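You operate a simulated robot arm through the tools that you are given. There is no shell and no other tool. Be economical: measure what you need, move in short steps, check, and stop when the job is done.

Carry out the task below with a simulated robot arm. There is one attempt and no reset: what you move stays moved.

## Task
Take the drying pad from the top of the planning bench and put it on top of the insert.

The check looks at the end state, three seconds after you hand in, the way a careful person would. Anything else that was tipped, shoved, dropped, spilled or broken makes it a failure.

## Robot
A 6-joint arm with a two-finger parallel gripper, fixed in place. Base frame: the origin is at the foot of the arm, x ahead of it, y to its left, z up; the work surface is at about z = 0. Units: m, rad, N and s.
With the tool pointing down near the work surface it reaches from about 0.16 to 0.42 m from the base axis. Its first joint turns from -1.152 to 1.152 rad. Payload 1.57 kg.
The tool frame sits at the grasp point between the pads (the TCP): z along the fingers, y along the line on which they close. The tips reach 0.03 m beyond it. The gripper opens to 0.08 m. The fingers are 0.017 m wide and 0.012 m thick; the gripper's body (0.04 by 0.082 m) begins 0.08 m behind the TCP.
Orientation is that of the tool frame in the base frame, as a unit quaternion [x, y, z, w]. With the fingers straight down and closing along the base's y, the tool's x points along the base's -x, its y along +y and its z along -z.

## Interface
- The arm moves only by the tool move_arm. Its argument "plan" is a list that holds one entry, the list of rows, each a list of 6 numbers: the shift along the tool's x, y, z in m, then the turn, a rotation vector about the tool's x, y, z in rad. In form: [[[x, y, z, rx, ry, rz], ...]]. A call has 1 to 12 rows; each row shifts and turns the commanded pose from where the row before left it, along the tool's axes as they then stand. "gripper" is the gripper command, from -1 (fully open) to 1 (shut), values between in proportion, set as the call begins (left out, the last holds). Each row takes 0.2 s and may step no farther than 0.05 m and 0.15 rad from the row before; otherwise, or with a gripper value out of range, the whole call is refused. A pose out of reach is approached as far as the arm can. The call stops where the force on the tool passes 40 N (or 10 N more than at its start, if that is more) or the arm is blocked; 0.2 s more then pass. Each finger travels about 0.153 m/s and halts on what it meets, pressing with about 29 N; the grip force reading is that of the motor and also rises with nothing between the fingers. The clock runs only during rows and for 0.2 s after the last one: add rows that do not move to give the fingers time. The reply holds the time, the measured pose of the TCP, the force on the tool along the base axes, the opening and the grip force, in the units named above and with some noise, and new pictures: "pictures" is both (left out), scene, wrist or none.
- Cameras (640 x 400 px; columns grow to the right, rows downward): "scene" is fixed at [0.0631, -0.3397, 0.4247]; the picture's right is [0.69, -0.72, 0.00], its down [-0.42, -0.40, -0.82] and it looks along [0.59, 0.57, -0.58] (base axes); focal length 326 px, centre (320, 200). "wrist" rides on the gripper at [-0.032, 0, -0.078] in the tool frame; the picture's right is [0.00, -1.00, 0.00], its down [0.97, 0.00, -0.24] and it looks along [0.24, 0.00, 0.97] (tool axes); focal length 218 px, centre (320, 200). There is no depth. A picture from a camera that has moved, and an enlarged one, comes with that camera's place and axes in the base frame and with its lens.
- enlarge(camera, box): a new picture of the part [left, top, right, bottom] of that camera's present view, enlarged. It takes no simulated time.
- close_job(): hands the job in; it is judged then, once.

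Go step by step. Nothing tells you positions but the pictures and the camera data: compare them with the known pose of the tool, close in by small moves and look again before you grip or let go. The budget is 90 turns and 170 pictures, counting those below and the enlarged ones. Unless the task says otherwise, let go and move clear before handing in, and close with one line.

The tools are called after "Emit:" as name(argument=value, ...) on one line, values as JSON. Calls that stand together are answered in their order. move_arm: Moves the arm, as the interface text tells. Its arguments: {"type":"object","properties":{"plan":{"type":"array"},"gripper":{"type":"number"},"pictures":{"type":"string","enum":["both","scene","wrist","none"]}},"required":["plan"]} The other tools are called the same way: enlarge (camera, box) takes an enlarged picture of a part of a camera's view; close_job () hands the job in.

At the start:

```text
clock: 0.0
ee_pos: [0.29, 0.0246, 0.2019]
ee_rot: [-0.001, 1.0, 0.0, -0.001]
contact_force: [0.7, 0.5, -0.1]
grip_width: 0.08
gripper_force: 0.0
```

scene: 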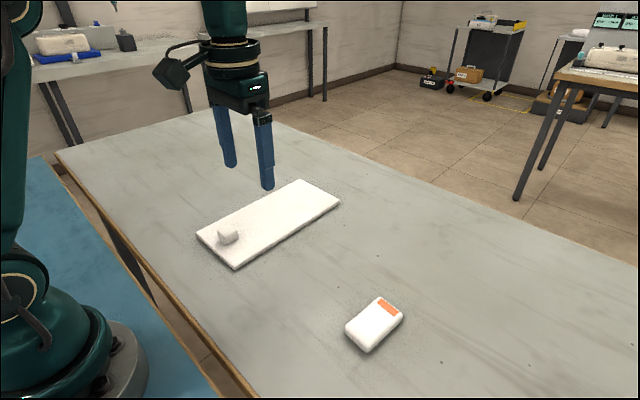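
wrist: 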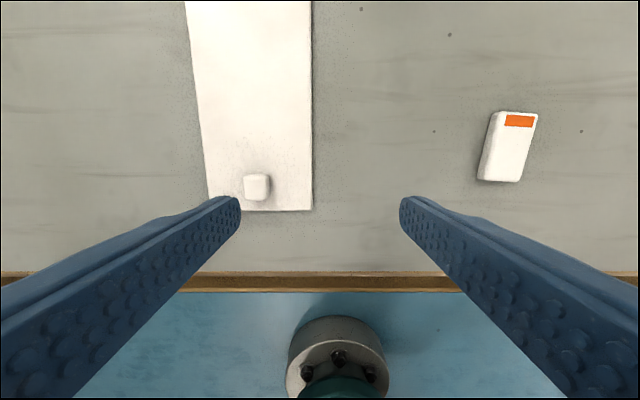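

I see a white board with a small white block on it, and a white box with an orange label. I'll enlarge these to tell which is which.

Emit:
enlarge(camera="scene", box=[180, 160, 350, 280])

Emit:
enlarge(camera="scene", box=[320, 270, 440, 370])

Emit:
enlarge(camera="wrist", box=[160, 0, 560, 250])

Emit:
enlarge(camera="scene", box=[400, 0, 640, 150])

```text
3.33 times, centred on (265, 220) of scene
camera zoom: at [0.0631, -0.3397, 0.4247], right [0.69, -0.72, 0.0], down [-0.42, -0.4, -0.82], along [0.59, 0.57, -0.58], focal length 1088 px, centre (503, 133)
```

zoom: 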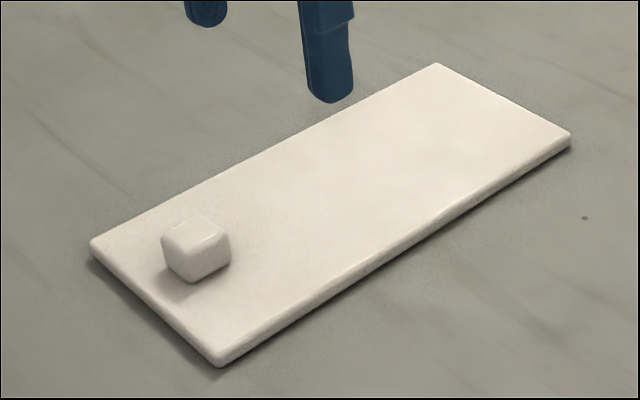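

```text
4.00 times, centred on (380, 320) of scene
camera zoom: at [0.0631, -0.3397, 0.4247], right [0.69, -0.72, 0.0], down [-0.42, -0.4, -0.82], along [0.59, 0.57, -0.58], focal length 1305 px, centre (80, -280)
```

zoom: 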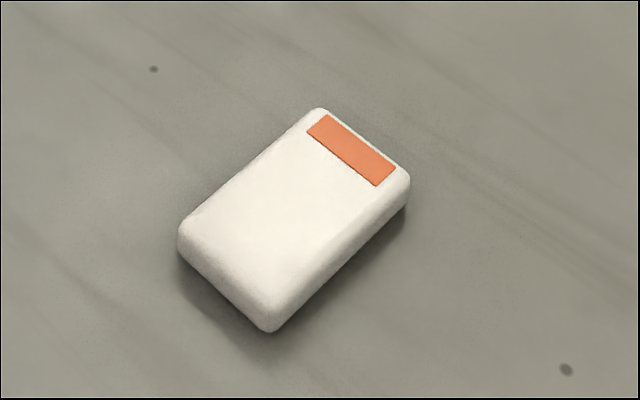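

```text
1.60 times, centred on (360, 125) of wrist
camera zoom: at [0.322, 0.0253, 0.28], right [0.0, -1.0, 0.0], down [-0.97, 0.0, 0.24], along [-0.24, 0.0, -0.97], focal length 349 px, centre (256, 320)
```

zoom: 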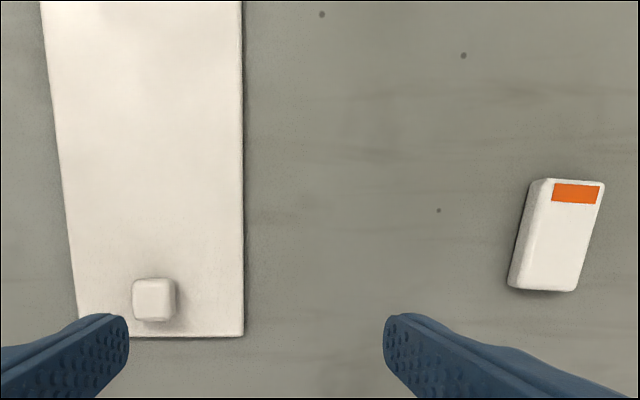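

```text
2.67 times, centred on (520, 75) of scene
camera zoom: at [0.0631, -0.3397, 0.4247], right [0.69, -0.72, 0.0], down [-0.42, -0.4, -0.82], along [0.59, 0.57, -0.58], focal length 870 px, centre (-213, 533)
```

zoom: 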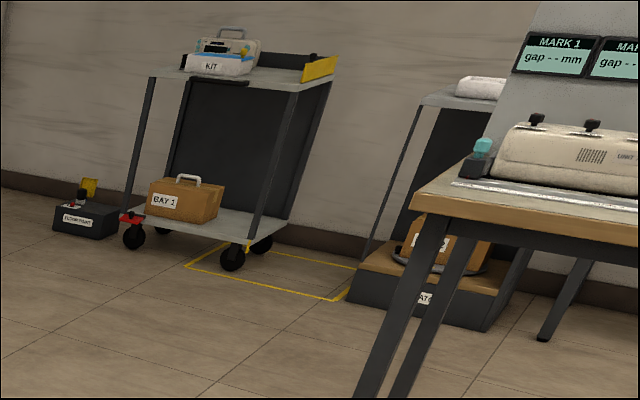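

I take the drying pad to be the white piece with the orange strip, at about (0.32, -0.198), roughly 0.04 wide in y and 0.02 high. The insert is the white slab, about x 0.24–0.51 and y 0.035–0.16, with a loose block on it near (0.277, 0.10). I'll move over the pad first.

Emit:
move_arm(plan=[[[-0.005, -0.037, 0, 0, 0, 0], [-0.005, -0.037, 0, 0, 0, 0], [-0.005, -0.037, 0, 0, 0, 0], [-0.005, -0.037, 0, 0, 0, 0], [-0.005, -0.037, 0.02, 0, 0, 0], [-0.005, -0.037, 0.04, 0, 0, 0], [0, 0, 0.03, 0, 0, 0], [0, 0, 0, 0, 0, 0]]], gripper=-1)

```text
refused: row 6 steps farther than a row can; nothing moved
```

The plan was refused because one row stepped too far. I'm resending it with smaller steps.

Emit:
move_arm(plan=[[[-0.005, -0.037, 0, 0, 0, 0], [-0.005, -0.037, 0, 0, 0, 0], [-0.005, -0.037, 0, 0, 0, 0], [-0.005, -0.037, 0, 0, 0, 0], [-0.005, -0.037, 0, 0, 0, 0], [-0.005, -0.037, 0.02, 0, 0, 0], [0, 0, 0.035, 0, 0, 0], [0, 0, 0.035, 0, 0, 0], [0, 0, 0, 0, 0, 0]]], gripper=-1)

```text
clock: 2.0
ee_pos: [0.3192, -0.1983, 0.1113]
ee_rot: [0.0, 1.0, 0.0, -0.001]
contact_force: [-0.6, -1.0, -0.5]
grip_width: 0.08
gripper_force: 0.0
camera wrist: at [0.3502, -0.1971, 0.1885], right [0.0, -1.0, 0.0], down [-0.97, 0.0, 0.24], along [-0.24, 0.0, -0.97], focal length 218 px, centre (320, 200)
```

scene: 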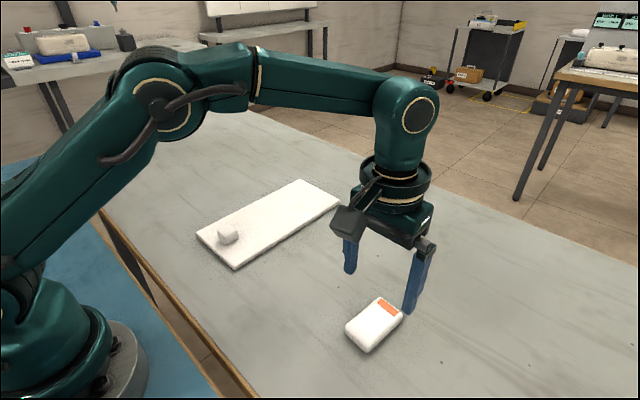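
wrist: 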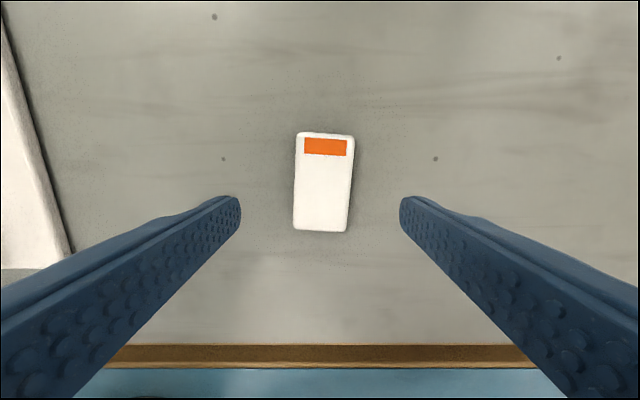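

The pad sits between the fingers at about (0.3235, -0.1995), with a yaw of roughly -0.05 rad. I'll align to it and go down so the tips are just above the table.

Emit:
move_arm(plan=[[[-0.004, -0.001, 0, 0, 0, 0.048], [0, 0, 0.03, 0, 0, 0], [0, 0, 0.025, 0, 0, 0], [0, 0, 0.012, 0, 0, 0], [0, 0, 0.008, 0, 0, 0], [0, 0, 0, 0, 0, 0]]], gripper=-1)

```text
clock: 3.4
ee_pos: [0.3252, -0.1974, 0.0358]
ee_rot: [0.024, 1.0, 0.0, 0.0]
contact_force: [-0.5, 0.2, -0.1]
grip_width: 0.08
gripper_force: 0.1
camera wrist: at [0.3572, -0.1988, 0.1138], right [-0.05, -1.0, 0.0], down [-0.97, 0.05, 0.24], along [-0.24, 0.01, -0.97], focal length 218 px, centre (320, 200)
```

scene: 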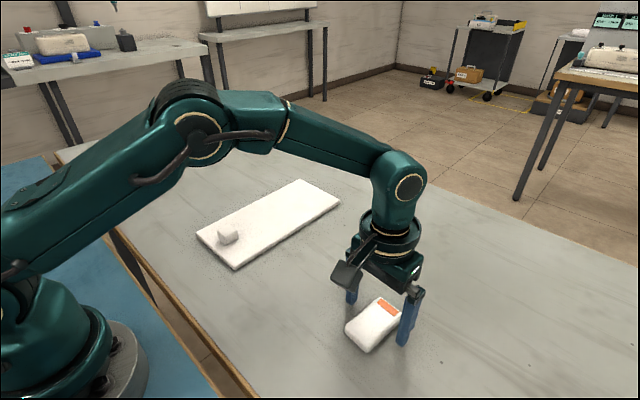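
wrist: 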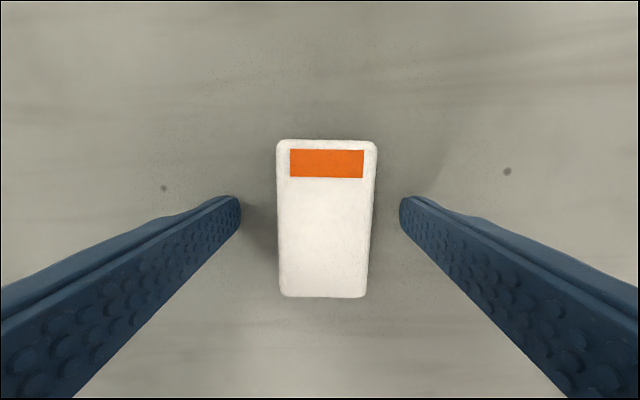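

The pad is centred lengthwise and about 2.5 mm off towards -y. I'll correct that, lower slightly and close the fingers.

Emit:
move_arm(plan=[[[0, -0.0025, 0.002, 0, 0, 0]]], pictures="none")

Emit:
move_arm(plan=[[[0, 0, 0, 0, 0, 0], [0, 0, 0, 0, 0, 0], [0, 0, 0, 0, 0, 0]]], gripper=1)

```text
clock: 3.8
ee_pos: [0.3256, -0.2004, 0.0356]
ee_rot: [0.024, 1.0, -0.001, 0.0]
contact_force: [-0.5, 0.9, 0.2]
grip_width: 0.0801
gripper_force: 0.1
```

```text
clock: 4.6
ee_pos: [0.3249, -0.2011, 0.0339]
ee_rot: [0.024, 1.0, -0.001, 0.0]
contact_force: [0.5, -0.7, 0.4]
grip_width: 0.0451
gripper_force: 28.8
camera wrist: at [0.3568, -0.2011, 0.1125], right [-0.05, -1.0, 0.0], down [-0.97, 0.05, 0.24], along [-0.24, 0.01, -0.97], focal length 218 px, centre (320, 200)
```

scene: 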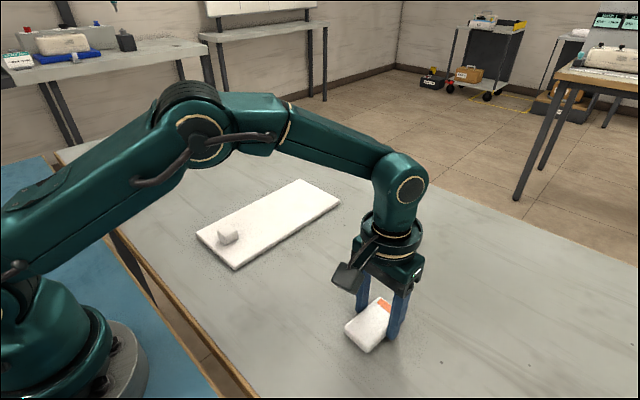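
wrist: 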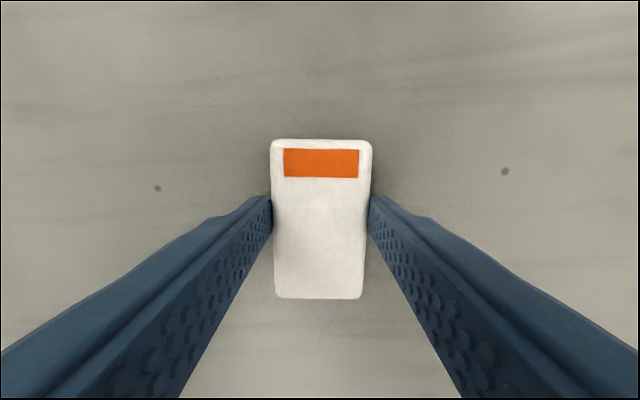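

The pad is gripped at a width of 0.045. I'll lift it straight up and check.

Emit:
move_arm(plan=[[[0, 0, -0.02, 0, 0, 0], [0, 0, -0.03, 0, 0, 0], [0, 0, -0.03, 0, 0, 0], [0, 0, -0.02, 0, 0, -0.048], [0, 0, 0, 0, 0, 0]]])

```text
clock: 5.8
ee_pos: [0.3253, -0.1995, 0.1354]
ee_rot: [-0.002, 1.0, 0.0, 0.0]
contact_force: [0.2, 0.2, 0.8]
grip_width: 0.0001
gripper_force: 21.5
camera wrist: at [0.357, -0.1986, 0.2134], right [0.0, -1.0, 0.0], down [-0.97, 0.0, 0.24], along [-0.24, 0.0, -0.97], focal length 218 px, centre (320, 200)
```

scene: 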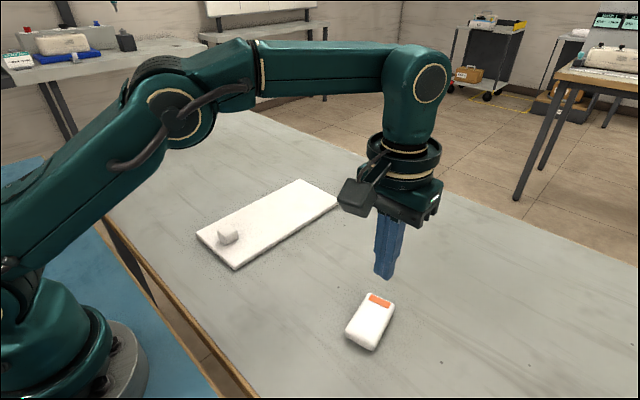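
wrist: 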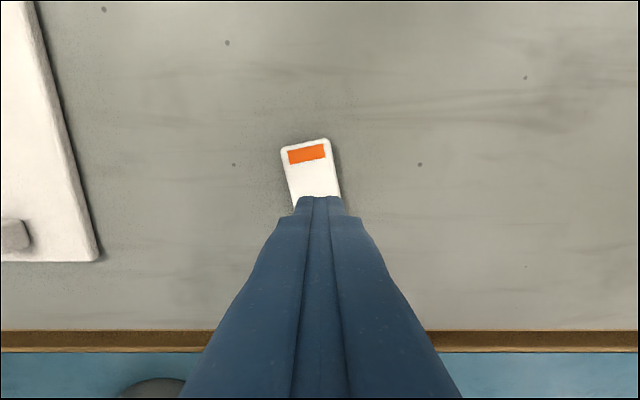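

The pad slipped out and turned a little on the table, with nothing else disturbed. I'll open the fingers and look again.

Emit:
move_arm(plan=[[[0, 0, 0, 0, 0, 0], [0, 0, 0, 0, 0, 0], [0, 0, 0, 0, 0, 0]]], gripper=-1)

Emit:
enlarge(camera="wrist", box=[240, 110, 400, 230])

Emit:
enlarge(camera="scene", box=[320, 270, 440, 370])

```text
clock: 6.6
ee_pos: [0.3259, -0.1988, 0.1356]
ee_rot: [0.0, 1.0, 0.0, 0.0]
contact_force: [-0.6, -0.5, 0.2]
grip_width: 0.08
gripper_force: 0.0
camera wrist: at [0.357, -0.1986, 0.2131], right [0.0, -1.0, 0.0], down [-0.97, 0.0, 0.24], along [-0.24, 0.0, -0.97], focal length 218 px, centre (320, 200)
```

scene: 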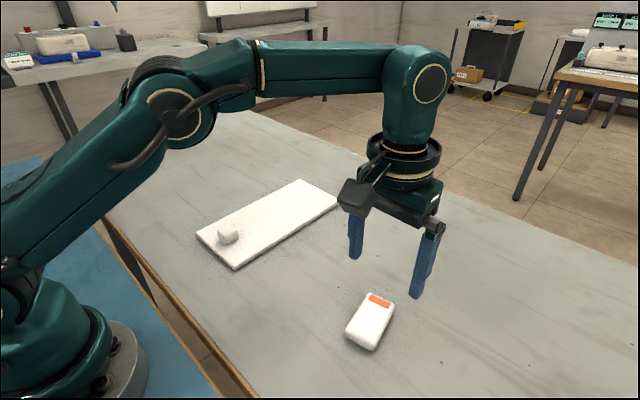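
wrist: 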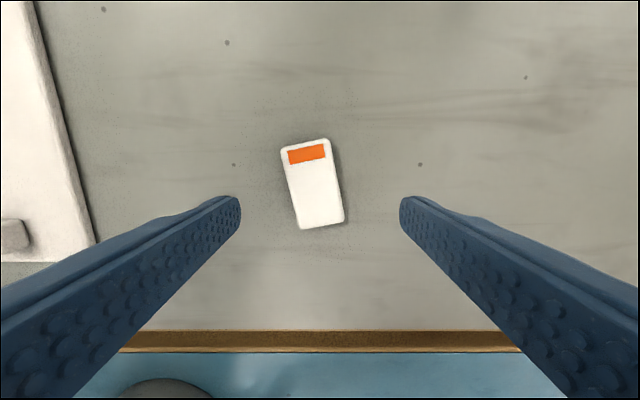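

```text
3.33 times, centred on (320, 170) of wrist
camera zoom: at [0.357, -0.1986, 0.2131], right [0.0, -1.0, 0.0], down [-0.97, 0.0, 0.24], along [-0.24, 0.0, -0.97], focal length 728 px, centre (320, 300)
```

zoom: 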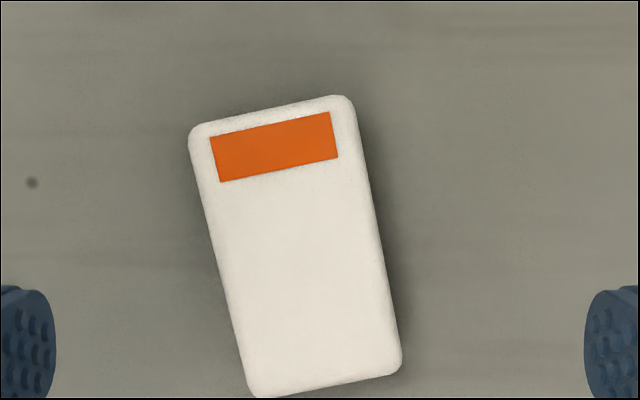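

```text
4.00 times, centred on (380, 320) of scene
camera zoom: at [0.0631, -0.3397, 0.4247], right [0.69, -0.72, 0.0], down [-0.42, -0.4, -0.82], along [0.59, 0.57, -0.58], focal length 1305 px, centre (80, -280)
```

zoom: 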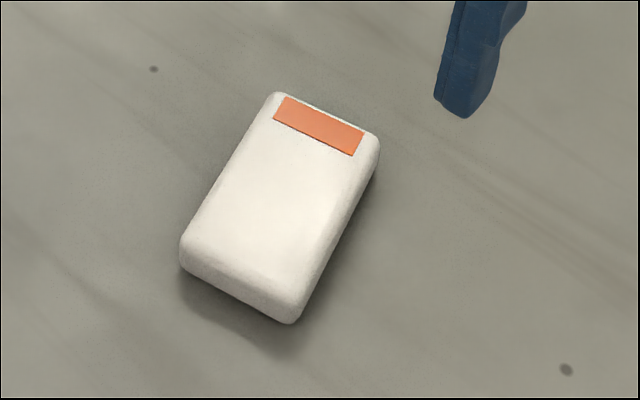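

The pad is now at about (0.3236, -0.192) with a yaw of about +0.21 rad. I'll realign and grip as low as I can, then lift slowly.

Emit:
move_arm(plan=[[[0.001, 0.0065, 0, 0, 0, -0.105], [0, 0, 0.0, 0, 0, -0.105], [0, 0, 0.03, 0, 0, 0], [0, 0, 0.03, 0, 0, 0], [0, 0, 0.025, 0, 0, 0], [0, 0, 0.01, 0, 0, 0], [0, 0, 0, 0, 0, 0]]], gripper=-1)

```text
clock: 8.2
ee_pos: [0.3226, -0.1948, 0.0415]
ee_rot: [-0.105, 0.994, 0.0, 0.0]
contact_force: [0.9, -0.7, -0.5]
grip_width: 0.08
gripper_force: 0.1
camera wrist: at [0.3538, -0.187, 0.1196], right [0.21, -0.98, 0.0], down [-0.95, -0.2, 0.24], along [-0.23, -0.05, -0.97], focal length 218 px, centre (320, 200)
```

scene: 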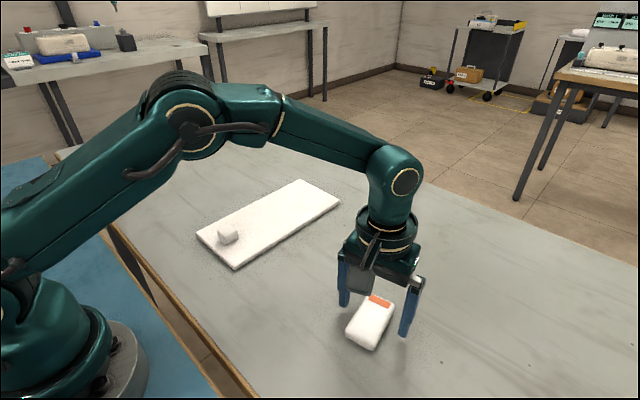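
wrist: 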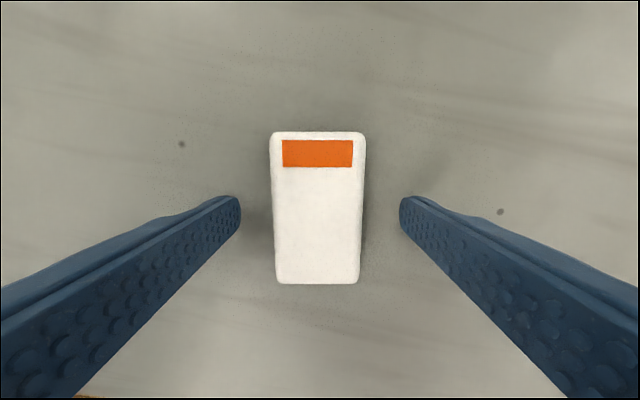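

The pad is well aligned. I'll lower about 1 cm more and close.

Emit:
move_arm(plan=[[[0, 0, 0.006, 0, 0, 0], [0, 0, 0.004, 0, 0, 0], [0, 0, 0, 0, 0, 0]]], pictures="scene")

Emit:
enlarge(camera="scene", box=[320, 270, 440, 370])

```text
clock: 9.0
ee_pos: [0.3245, -0.1945, 0.0309]
ee_rot: [-0.105, 0.994, 0.001, 0.0]
contact_force: [-0.1, -0.3, 0.6]
grip_width: 0.08
gripper_force: 0.1
```

scene: 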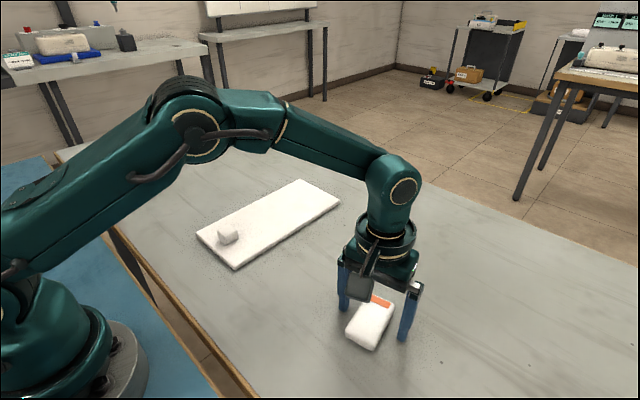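

```text
4.00 times, centred on (380, 320) of scene
camera zoom: at [0.0631, -0.3397, 0.4247], right [0.69, -0.72, 0.0], down [-0.42, -0.4, -0.82], along [0.59, 0.57, -0.58], focal length 1305 px, centre (80, -280)
```

zoom: 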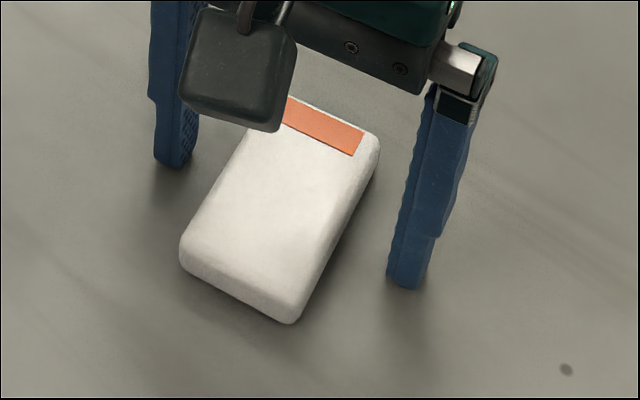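

The fingertips are at table height and clear on both sides. I'll close now, then lift slowly by 1.2 cm.

Emit:
move_arm(plan=[[[0, 0, 0, 0, 0, 0], [0, 0, 0, 0, 0, 0], [0, 0, 0, 0, 0, 0], [0, 0, 0, 0, 0, 0]]], gripper=1, pictures="none")

Emit:
move_arm(plan=[[[0, 0, -0.002, 0, 0, 0], [0, 0, -0.003, 0, 0, 0], [0, 0, -0.003, 0, 0, 0], [0, 0, -0.004, 0, 0, 0]]])

Emit:
enlarge(camera="scene", box=[320, 270, 440, 370])

```text
clock: 10.0
ee_pos: [0.3234, -0.1944, 0.0311]
ee_rot: [-0.105, 0.994, 0.0, 0.0]
contact_force: [0.3, 0.0, -0.2]
grip_width: 0.045
gripper_force: 29.3
```

```text
clock: 11.0
ee_pos: [0.3218, -0.1942, 0.0425]
ee_rot: [-0.105, 0.994, -0.001, 0.0]
contact_force: [0.9, -0.3, -0.5]
grip_width: 0.0449
gripper_force: 29.1
camera wrist: at [0.3537, -0.1864, 0.1203], right [0.21, -0.98, 0.0], down [-0.95, -0.2, 0.24], along [-0.23, -0.05, -0.97], focal length 218 px, centre (320, 200)
```

scene: 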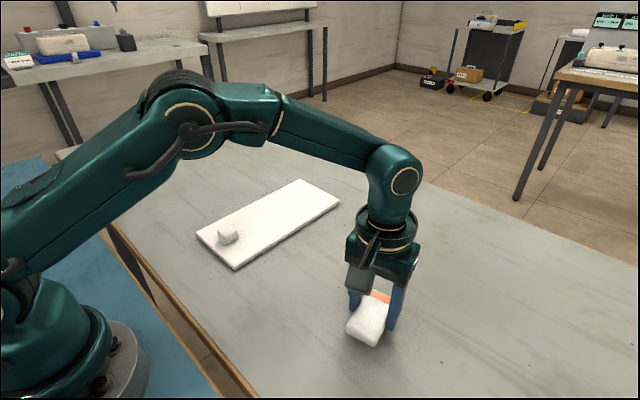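
wrist: 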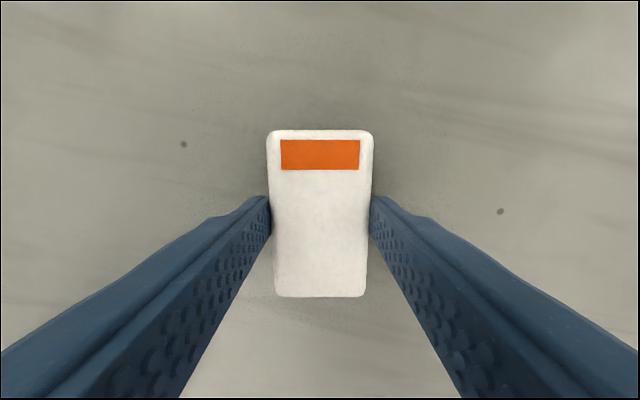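

```text
4.00 times, centred on (380, 320) of scene
camera zoom: at [0.0631, -0.3397, 0.4247], right [0.69, -0.72, 0.0], down [-0.42, -0.4, -0.82], along [0.59, 0.57, -0.58], focal length 1305 px, centre (80, -280)
```

zoom: 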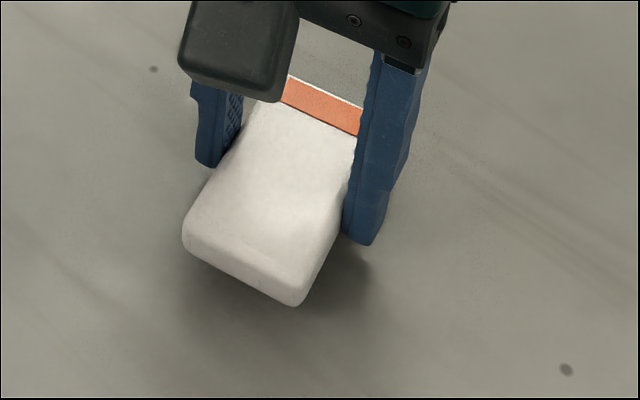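

The pad is soft and squeezes under the fingers, but it's lifting. I'll keep going slowly and watch for slip.

Emit:
move_arm(plan=[[[0, 0, -0.004, 0, 0, 0], [0, 0, -0.004, 0, 0, 0], [0, 0, -0.004, 0, 0, 0], [0, 0, -0.004, 0, 0, 0], [0, 0, -0.004, 0, 0, 0], [0, 0, -0.004, 0, 0, 0]]])

Emit:
enlarge(camera="scene", box=[320, 250, 440, 350])

```text
clock: 12.4
ee_pos: [0.3239, -0.1947, 0.0667]
ee_rot: [-0.105, 0.994, 0.0, 0.001]
contact_force: [0.1, -1.3, -0.2]
grip_width: 0.0452
gripper_force: 29.3
camera wrist: at [0.3542, -0.1875, 0.1444], right [0.21, -0.98, 0.0], down [-0.95, -0.2, 0.24], along [-0.23, -0.05, -0.97], focal length 218 px, centre (320, 200)
```

scene: 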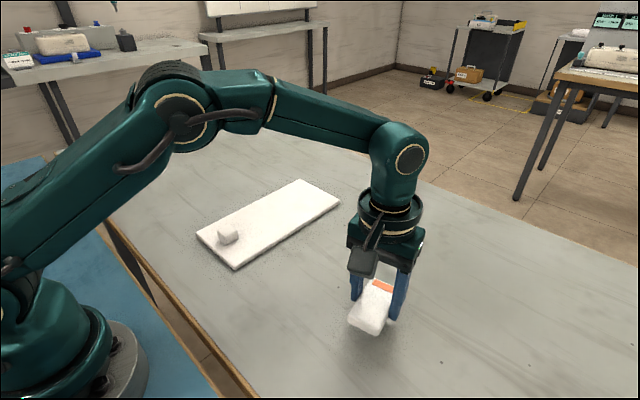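
wrist: 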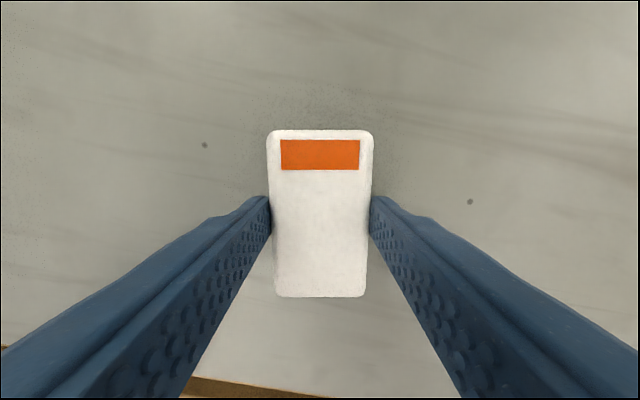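

```text
4.00 times, centred on (380, 300) of scene
camera zoom: at [0.0631, -0.3397, 0.4247], right [0.69, -0.72, 0.0], down [-0.42, -0.4, -0.82], along [0.59, 0.57, -0.58], focal length 1305 px, centre (80, -200)
```

zoom: 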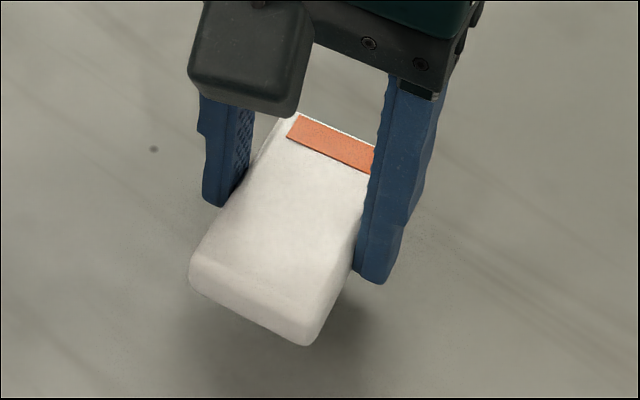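

The grip is holding with no slip visible in the wrist view. I'll lift further and turn back to yaw 0, gently.

Emit:
move_arm(plan=[[[0, 0, -0.005, 0, 0, 0], [0, 0, -0.006, 0, 0, 0.02], [0, 0, -0.006, 0, 0, 0.03], [0, 0, -0.006, 0, 0, 0.03], [0, 0, -0.006, 0, 0, 0.03], [0, 0, -0.006, 0, 0, 0.03], [0, 0, -0.005, 0, 0, 0.03], [0, 0, -0.003, 0, 0, 0.025], [0, 0, 0, 0, 0, 0.015], [0, 0, 0, 0, 0, 0]]])

```text
clock: 14.6
ee_pos: [0.3245, -0.1945, 0.1086]
ee_rot: [0.0, 1.0, 0.0, -0.001]
contact_force: [-0.4, -0.1, -0.4]
grip_width: 0.0447
gripper_force: 28.1
camera wrist: at [0.3557, -0.1933, 0.187], right [0.0, -1.0, 0.0], down [-0.97, 0.0, 0.24], along [-0.24, 0.0, -0.97], focal length 218 px, centre (320, 200)
```

scene: 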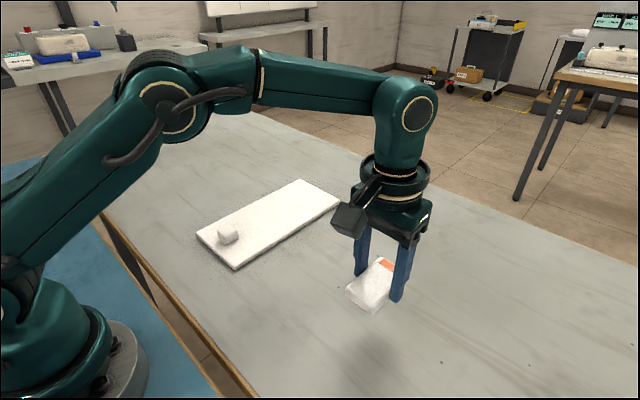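
wrist: 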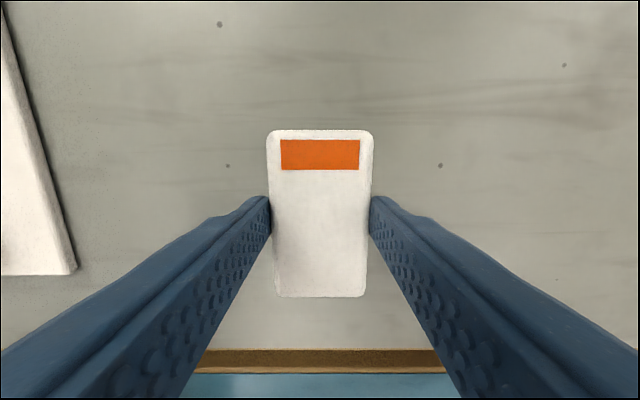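

It's still held steadily. I'll carry it towards the insert at moderate speed, in two legs.

Emit:
move_arm(plan=[[[0, 0.005, 0, 0, 0, 0], [-0.002, 0.01, 0, 0, 0, 0], [-0.002, 0.014, 0, 0, 0, 0], [-0.003, 0.016, 0, 0, 0, 0], [-0.003, 0.018, 0, 0, 0, 0], [-0.003, 0.018, 0, 0, 0, 0], [-0.003, 0.018, 0, 0, 0, 0], [-0.002, 0.016, 0, 0, 0, 0], [-0.002, 0.014, 0, 0, 0, 0], [0, 0.01, 0, 0, 0, 0], [0, 0.006, 0, 0, 0, 0]]], pictures="wrist")

Emit:
move_arm(plan=[[[0, 0.005, 0, 0, 0, 0], [-0.002, 0.01, 0, 0, 0, 0], [-0.002, 0.014, 0, 0, 0, 0], [-0.003, 0.016, 0, 0, 0, 0], [-0.003, 0.018, 0, 0, 0, 0], [-0.003, 0.018, 0, 0, 0, 0], [-0.003, 0.018, 0, 0, 0, 0], [-0.002, 0.016, 0, 0, 0, 0], [-0.002, 0.014, 0, 0, 0, 0], [0, 0.01, 0, 0, 0, 0], [0, 0.006, 0, 0, 0, 0], [0, 0, 0, 0, 0, 0]]])

```text
clock: 17.0
ee_pos: [0.3435, -0.0492, 0.1085]
ee_rot: [0.001, 1.0, -0.001, 0.001]
contact_force: [1.1, 0.0, -0.5]
grip_width: 0.0449
gripper_force: 29.2
camera wrist: at [0.3753, -0.0485, 0.1862], right [0.0, -1.0, 0.0], down [-0.97, 0.0, 0.24], along [-0.24, 0.0, -0.97], focal length 218 px, centre (320, 200)
```

wrist: 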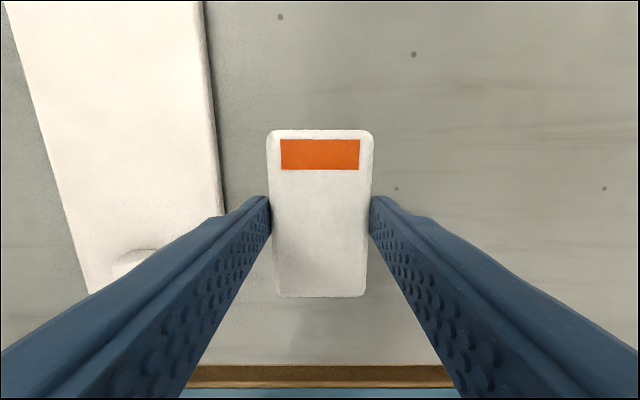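

```text
clock: 19.6
ee_pos: [0.3629, 0.0958, 0.1071]
ee_rot: [0.0, 1.0, 0.0, 0.0]
contact_force: [0.6, 0.8, -0.9]
grip_width: 0.0448
gripper_force: 28.7
camera wrist: at [0.3947, 0.0959, 0.1852], right [0.0, -1.0, 0.0], down [-0.97, 0.0, 0.24], along [-0.24, 0.0, -0.97], focal length 218 px, centre (320, 200)
```

scene: 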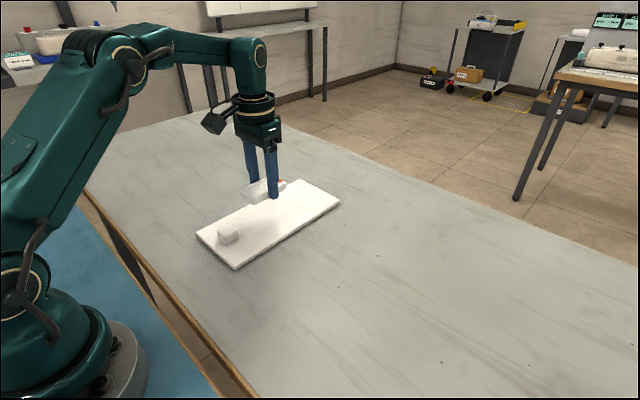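
wrist: 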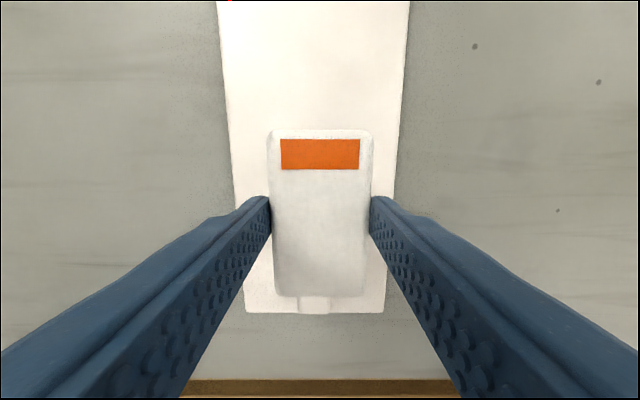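

The pad is over the insert, clear of the small block by about 4 cm. I'll shift 4 mm in y to centre it and come down to just above the slab.

Emit:
move_arm(plan=[[[0, 0.002, 0.004, 0, 0, 0], [0, 0.002, 0.008, 0, 0, 0], [0, 0, 0.01, 0, 0, 0], [0, 0, 0.01, 0, 0, 0], [0, 0, 0.01, 0, 0, 0], [0, 0, 0.007, 0, 0, 0], [0, 0, 0.005, 0, 0, 0], [0, 0, 0.004, 0, 0, 0], [0, 0, 0, 0, 0, 0]]])

Emit:
enlarge(camera="scene", box=[200, 140, 344, 260])

```text
clock: 21.6
ee_pos: [0.3621, 0.1004, 0.0508]
ee_rot: [0.0, 1.0, 0.001, 0.0]
contact_force: [0.2, -0.2, -0.6]
grip_width: 0.0449
gripper_force: 28.5
camera wrist: at [0.3939, 0.1009, 0.1284], right [0.0, -1.0, 0.0], down [-0.97, 0.0, 0.24], along [-0.24, 0.0, -0.97], focal length 218 px, centre (320, 200)
```

scene: 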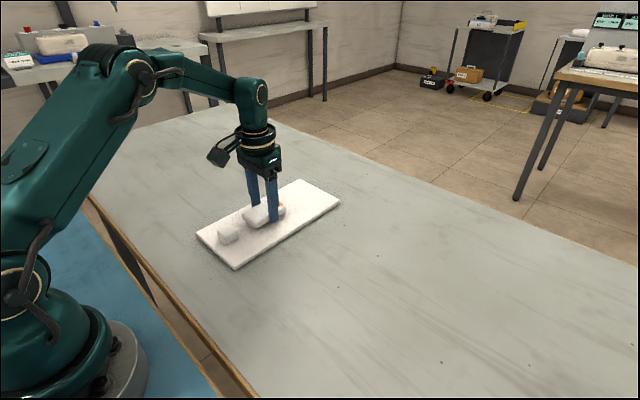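
wrist: 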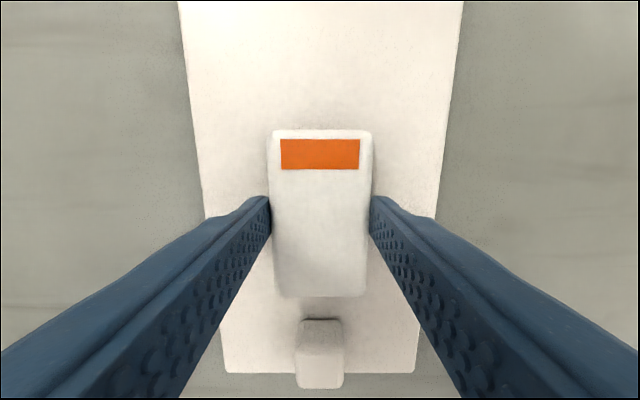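

```text
3.33 times, centred on (272, 200) of scene
camera zoom: at [0.0631, -0.3397, 0.4247], right [0.69, -0.72, 0.0], down [-0.42, -0.4, -0.82], along [0.59, 0.57, -0.58], focal length 1088 px, centre (480, 200)
```

zoom: 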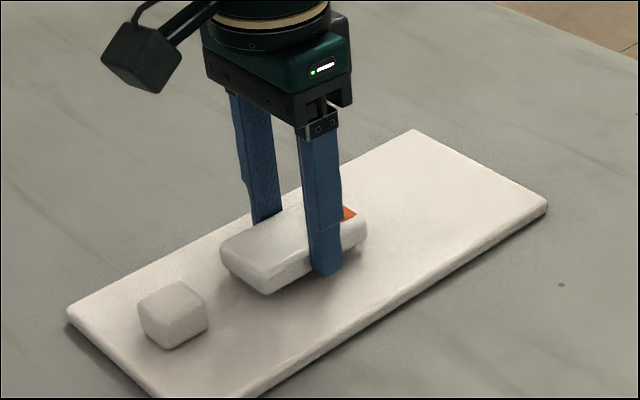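

The pad hangs about 1 cm above the slab. I'll come down in small steps.

Emit:
move_arm(plan=[[[0, 0, 0.002, 0, 0, 0], [0, 0, 0.002, 0, 0, 0], [0, 0, 0.001, 0, 0, 0], [0, 0, 0.001, 0, 0, 0], [0, 0, 0.001, 0, 0, 0], [0, 0, 0, 0, 0, 0]]], pictures="none")

Emit:
enlarge(camera="scene", box=[230, 170, 320, 245])

```text
clock: 23.0
ee_pos: [0.3634, 0.0996, 0.0441]
ee_rot: [0.0, 1.0, -0.001, 0.0]
contact_force: [-0.3, -0.4, -0.2]
grip_width: 0.0449
gripper_force: 28.5
```

```text
5.33 times, centred on (275, 208) of scene
camera zoom: at [0.0631, -0.3397, 0.4247], right [0.69, -0.72, 0.0], down [-0.42, -0.4, -0.82], along [0.59, 0.57, -0.58], focal length 1740 px, centre (560, 160)
```

zoom: 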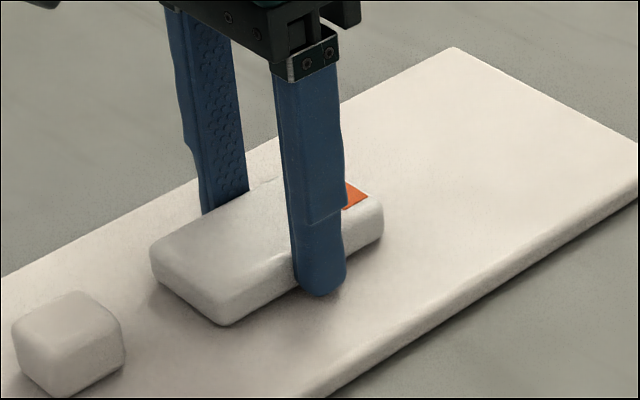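

Only a few millimetres remain. I'll go down 1 mm at a time and watch the force.

Emit:
move_arm(plan=[[[0, 0, 0.001, 0, 0, 0], [0, 0, 0, 0, 0, 0], [0, 0, 0.001, 0, 0, 0], [0, 0, 0, 0, 0, 0]]], pictures="none")

Emit:
move_arm(plan=[[[0, 0, 0.001, 0, 0, 0], [0, 0, 0, 0, 0, 0]]], pictures="none")

Emit:
enlarge(camera="scene", box=[230, 170, 320, 245])

```text
clock: 24.0
ee_pos: [0.3643, 0.1, 0.0418]
ee_rot: [0.0, 1.0, -0.001, 0.001]
contact_force: [-4.3, 2.7, 22.6]
grip_width: 0.0448
gripper_force: 28.9
```

```text
clock: 24.6
ee_pos: [0.3648, 0.0989, 0.0416]
ee_rot: [0.001, 1.0, 0.0, 0.001]
contact_force: [1.1, -3.3, 26.6]
grip_width: 0.0449
gripper_force: 28.9
```

```text
5.33 times, centred on (275, 208) of scene
camera zoom: at [0.063, -0.3398, 0.4247], right [0.69, -0.72, 0.0], down [-0.41, -0.4, -0.82], along [0.59, 0.57, -0.58], focal length 1740 px, centre (560, 160)
```

zoom: 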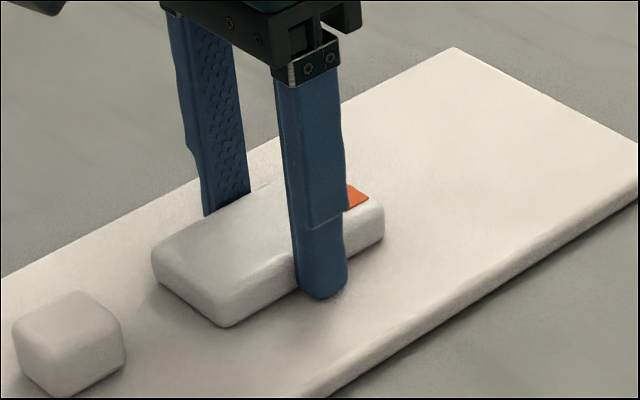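

It has touched down, with about 25 N of upward force. I'll ease up 1.5 mm to take off the pressure, then open.

Emit:
move_arm(plan=[[[0, 0, -0.001, 0, 0, 0], [0, 0, -0.0007, 0, 0, 0], [0, 0, 0, 0, 0, 0]]], pictures="none")

```text
clock: 25.4
ee_pos: [0.3613, 0.0998, 0.0421]
ee_rot: [0.0, 1.0, 0.0, -0.001]
contact_force: [2.9, -1.3, 6.0]
grip_width: 0.0449
gripper_force: 29.5
```

Only light contact remains. I'll open the fingers part way.

Emit:
move_arm(plan=[[[0, 0, -0.0005, 0, 0, 0], [0, 0, 0, 0, 0, 0]]], pictures="none")

Emit:
move_arm(plan=[[[0, 0, 0, 0, 0, 0], [0, 0, 0, 0, 0, 0], [0, 0, 0, 0, 0, 0]]], gripper=-0.8)

```text
clock: 26.0
ee_pos: [0.3612, 0.0995, 0.0424]
ee_rot: [-0.001, 1.0, 0.0, -0.001]
contact_force: [0.0, -0.4, -1.5]
grip_width: 0.0447
gripper_force: 28.9
```

```text
clock: 26.8
ee_pos: [0.362, 0.1005, 0.0439]
ee_rot: [0.001, 1.0, 0.0, -0.001]
contact_force: [0.7, 1.1, 0.4]
grip_width: 0.0723
gripper_force: 0.0
camera wrist: at [0.3942, 0.1005, 0.121], right [0.0, -1.0, 0.0], down [-0.97, 0.0, 0.24], along [-0.24, 0.0, -0.97], focal length 218 px, centre (320, 200)
```

scene: 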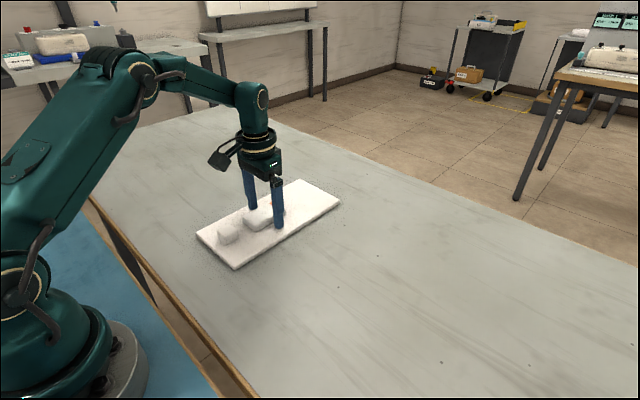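
wrist: 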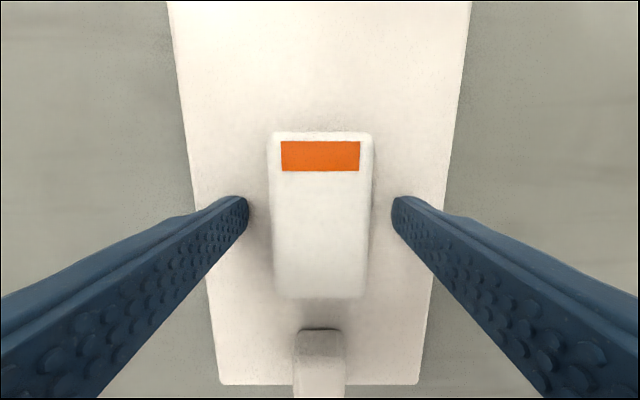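

The pad is released and lies flat on the insert. I'll rise straight up and clear.

Emit:
move_arm(plan=[[[0, 0, -0.01, 0, 0, 0], [0, 0, -0.02, 0, 0, 0], [0, 0, -0.03, 0, 0, 0], [0, 0, -0.03, 0, 0, 0], [0, 0, -0.03, 0, 0, 0], [0, 0, -0.02, 0, 0, 0], [0, 0, 0, 0, 0, 0]]])

Emit:
enlarge(camera="scene", box=[190, 160, 350, 280])

```text
clock: 28.4
ee_pos: [0.363, 0.1014, 0.1857]
ee_rot: [0.0, 1.0, -0.001, 0.0]
contact_force: [0.1, -0.1, -0.7]
grip_width: 0.0721
gripper_force: 0.1
camera wrist: at [0.3944, 0.101, 0.2637], right [0.0, -1.0, 0.0], down [-0.97, 0.0, 0.24], along [-0.24, 0.0, -0.97], focal length 218 px, centre (320, 200)
```

scene: 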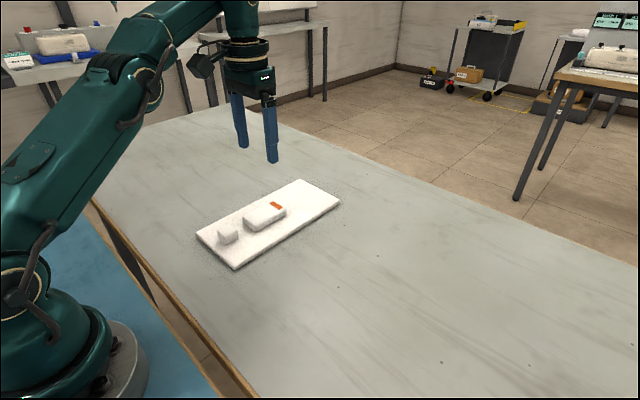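
wrist: 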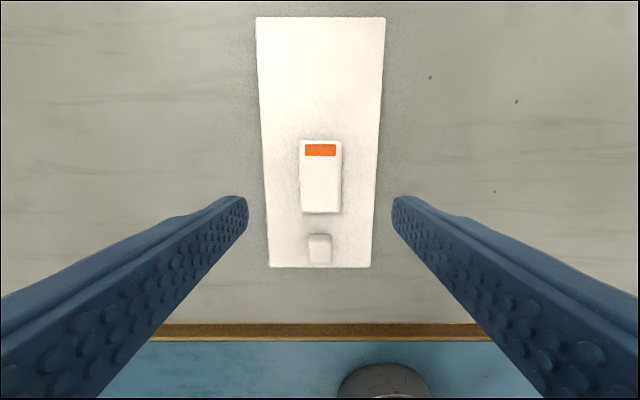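

```text
3.33 times, centred on (270, 220) of scene
camera zoom: at [0.0631, -0.3397, 0.4247], right [0.69, -0.72, 0.0], down [-0.42, -0.4, -0.82], along [0.59, 0.57, -0.58], focal length 1088 px, centre (487, 133)
```

zoom: 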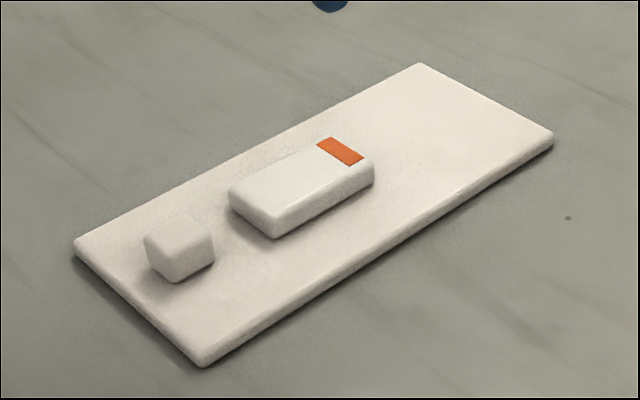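

The pad rests flat near the middle of the insert; the slab and the small block are where they were, and the arm is clear. I'm handing in.

Emit:
close_job()

```text
The job is handed in.
```

I put the drying pad flat on top of the insert; it slipped from the first grip and turned slightly on the bench, and I took the large white slab, not the small block on it, to be the insert.
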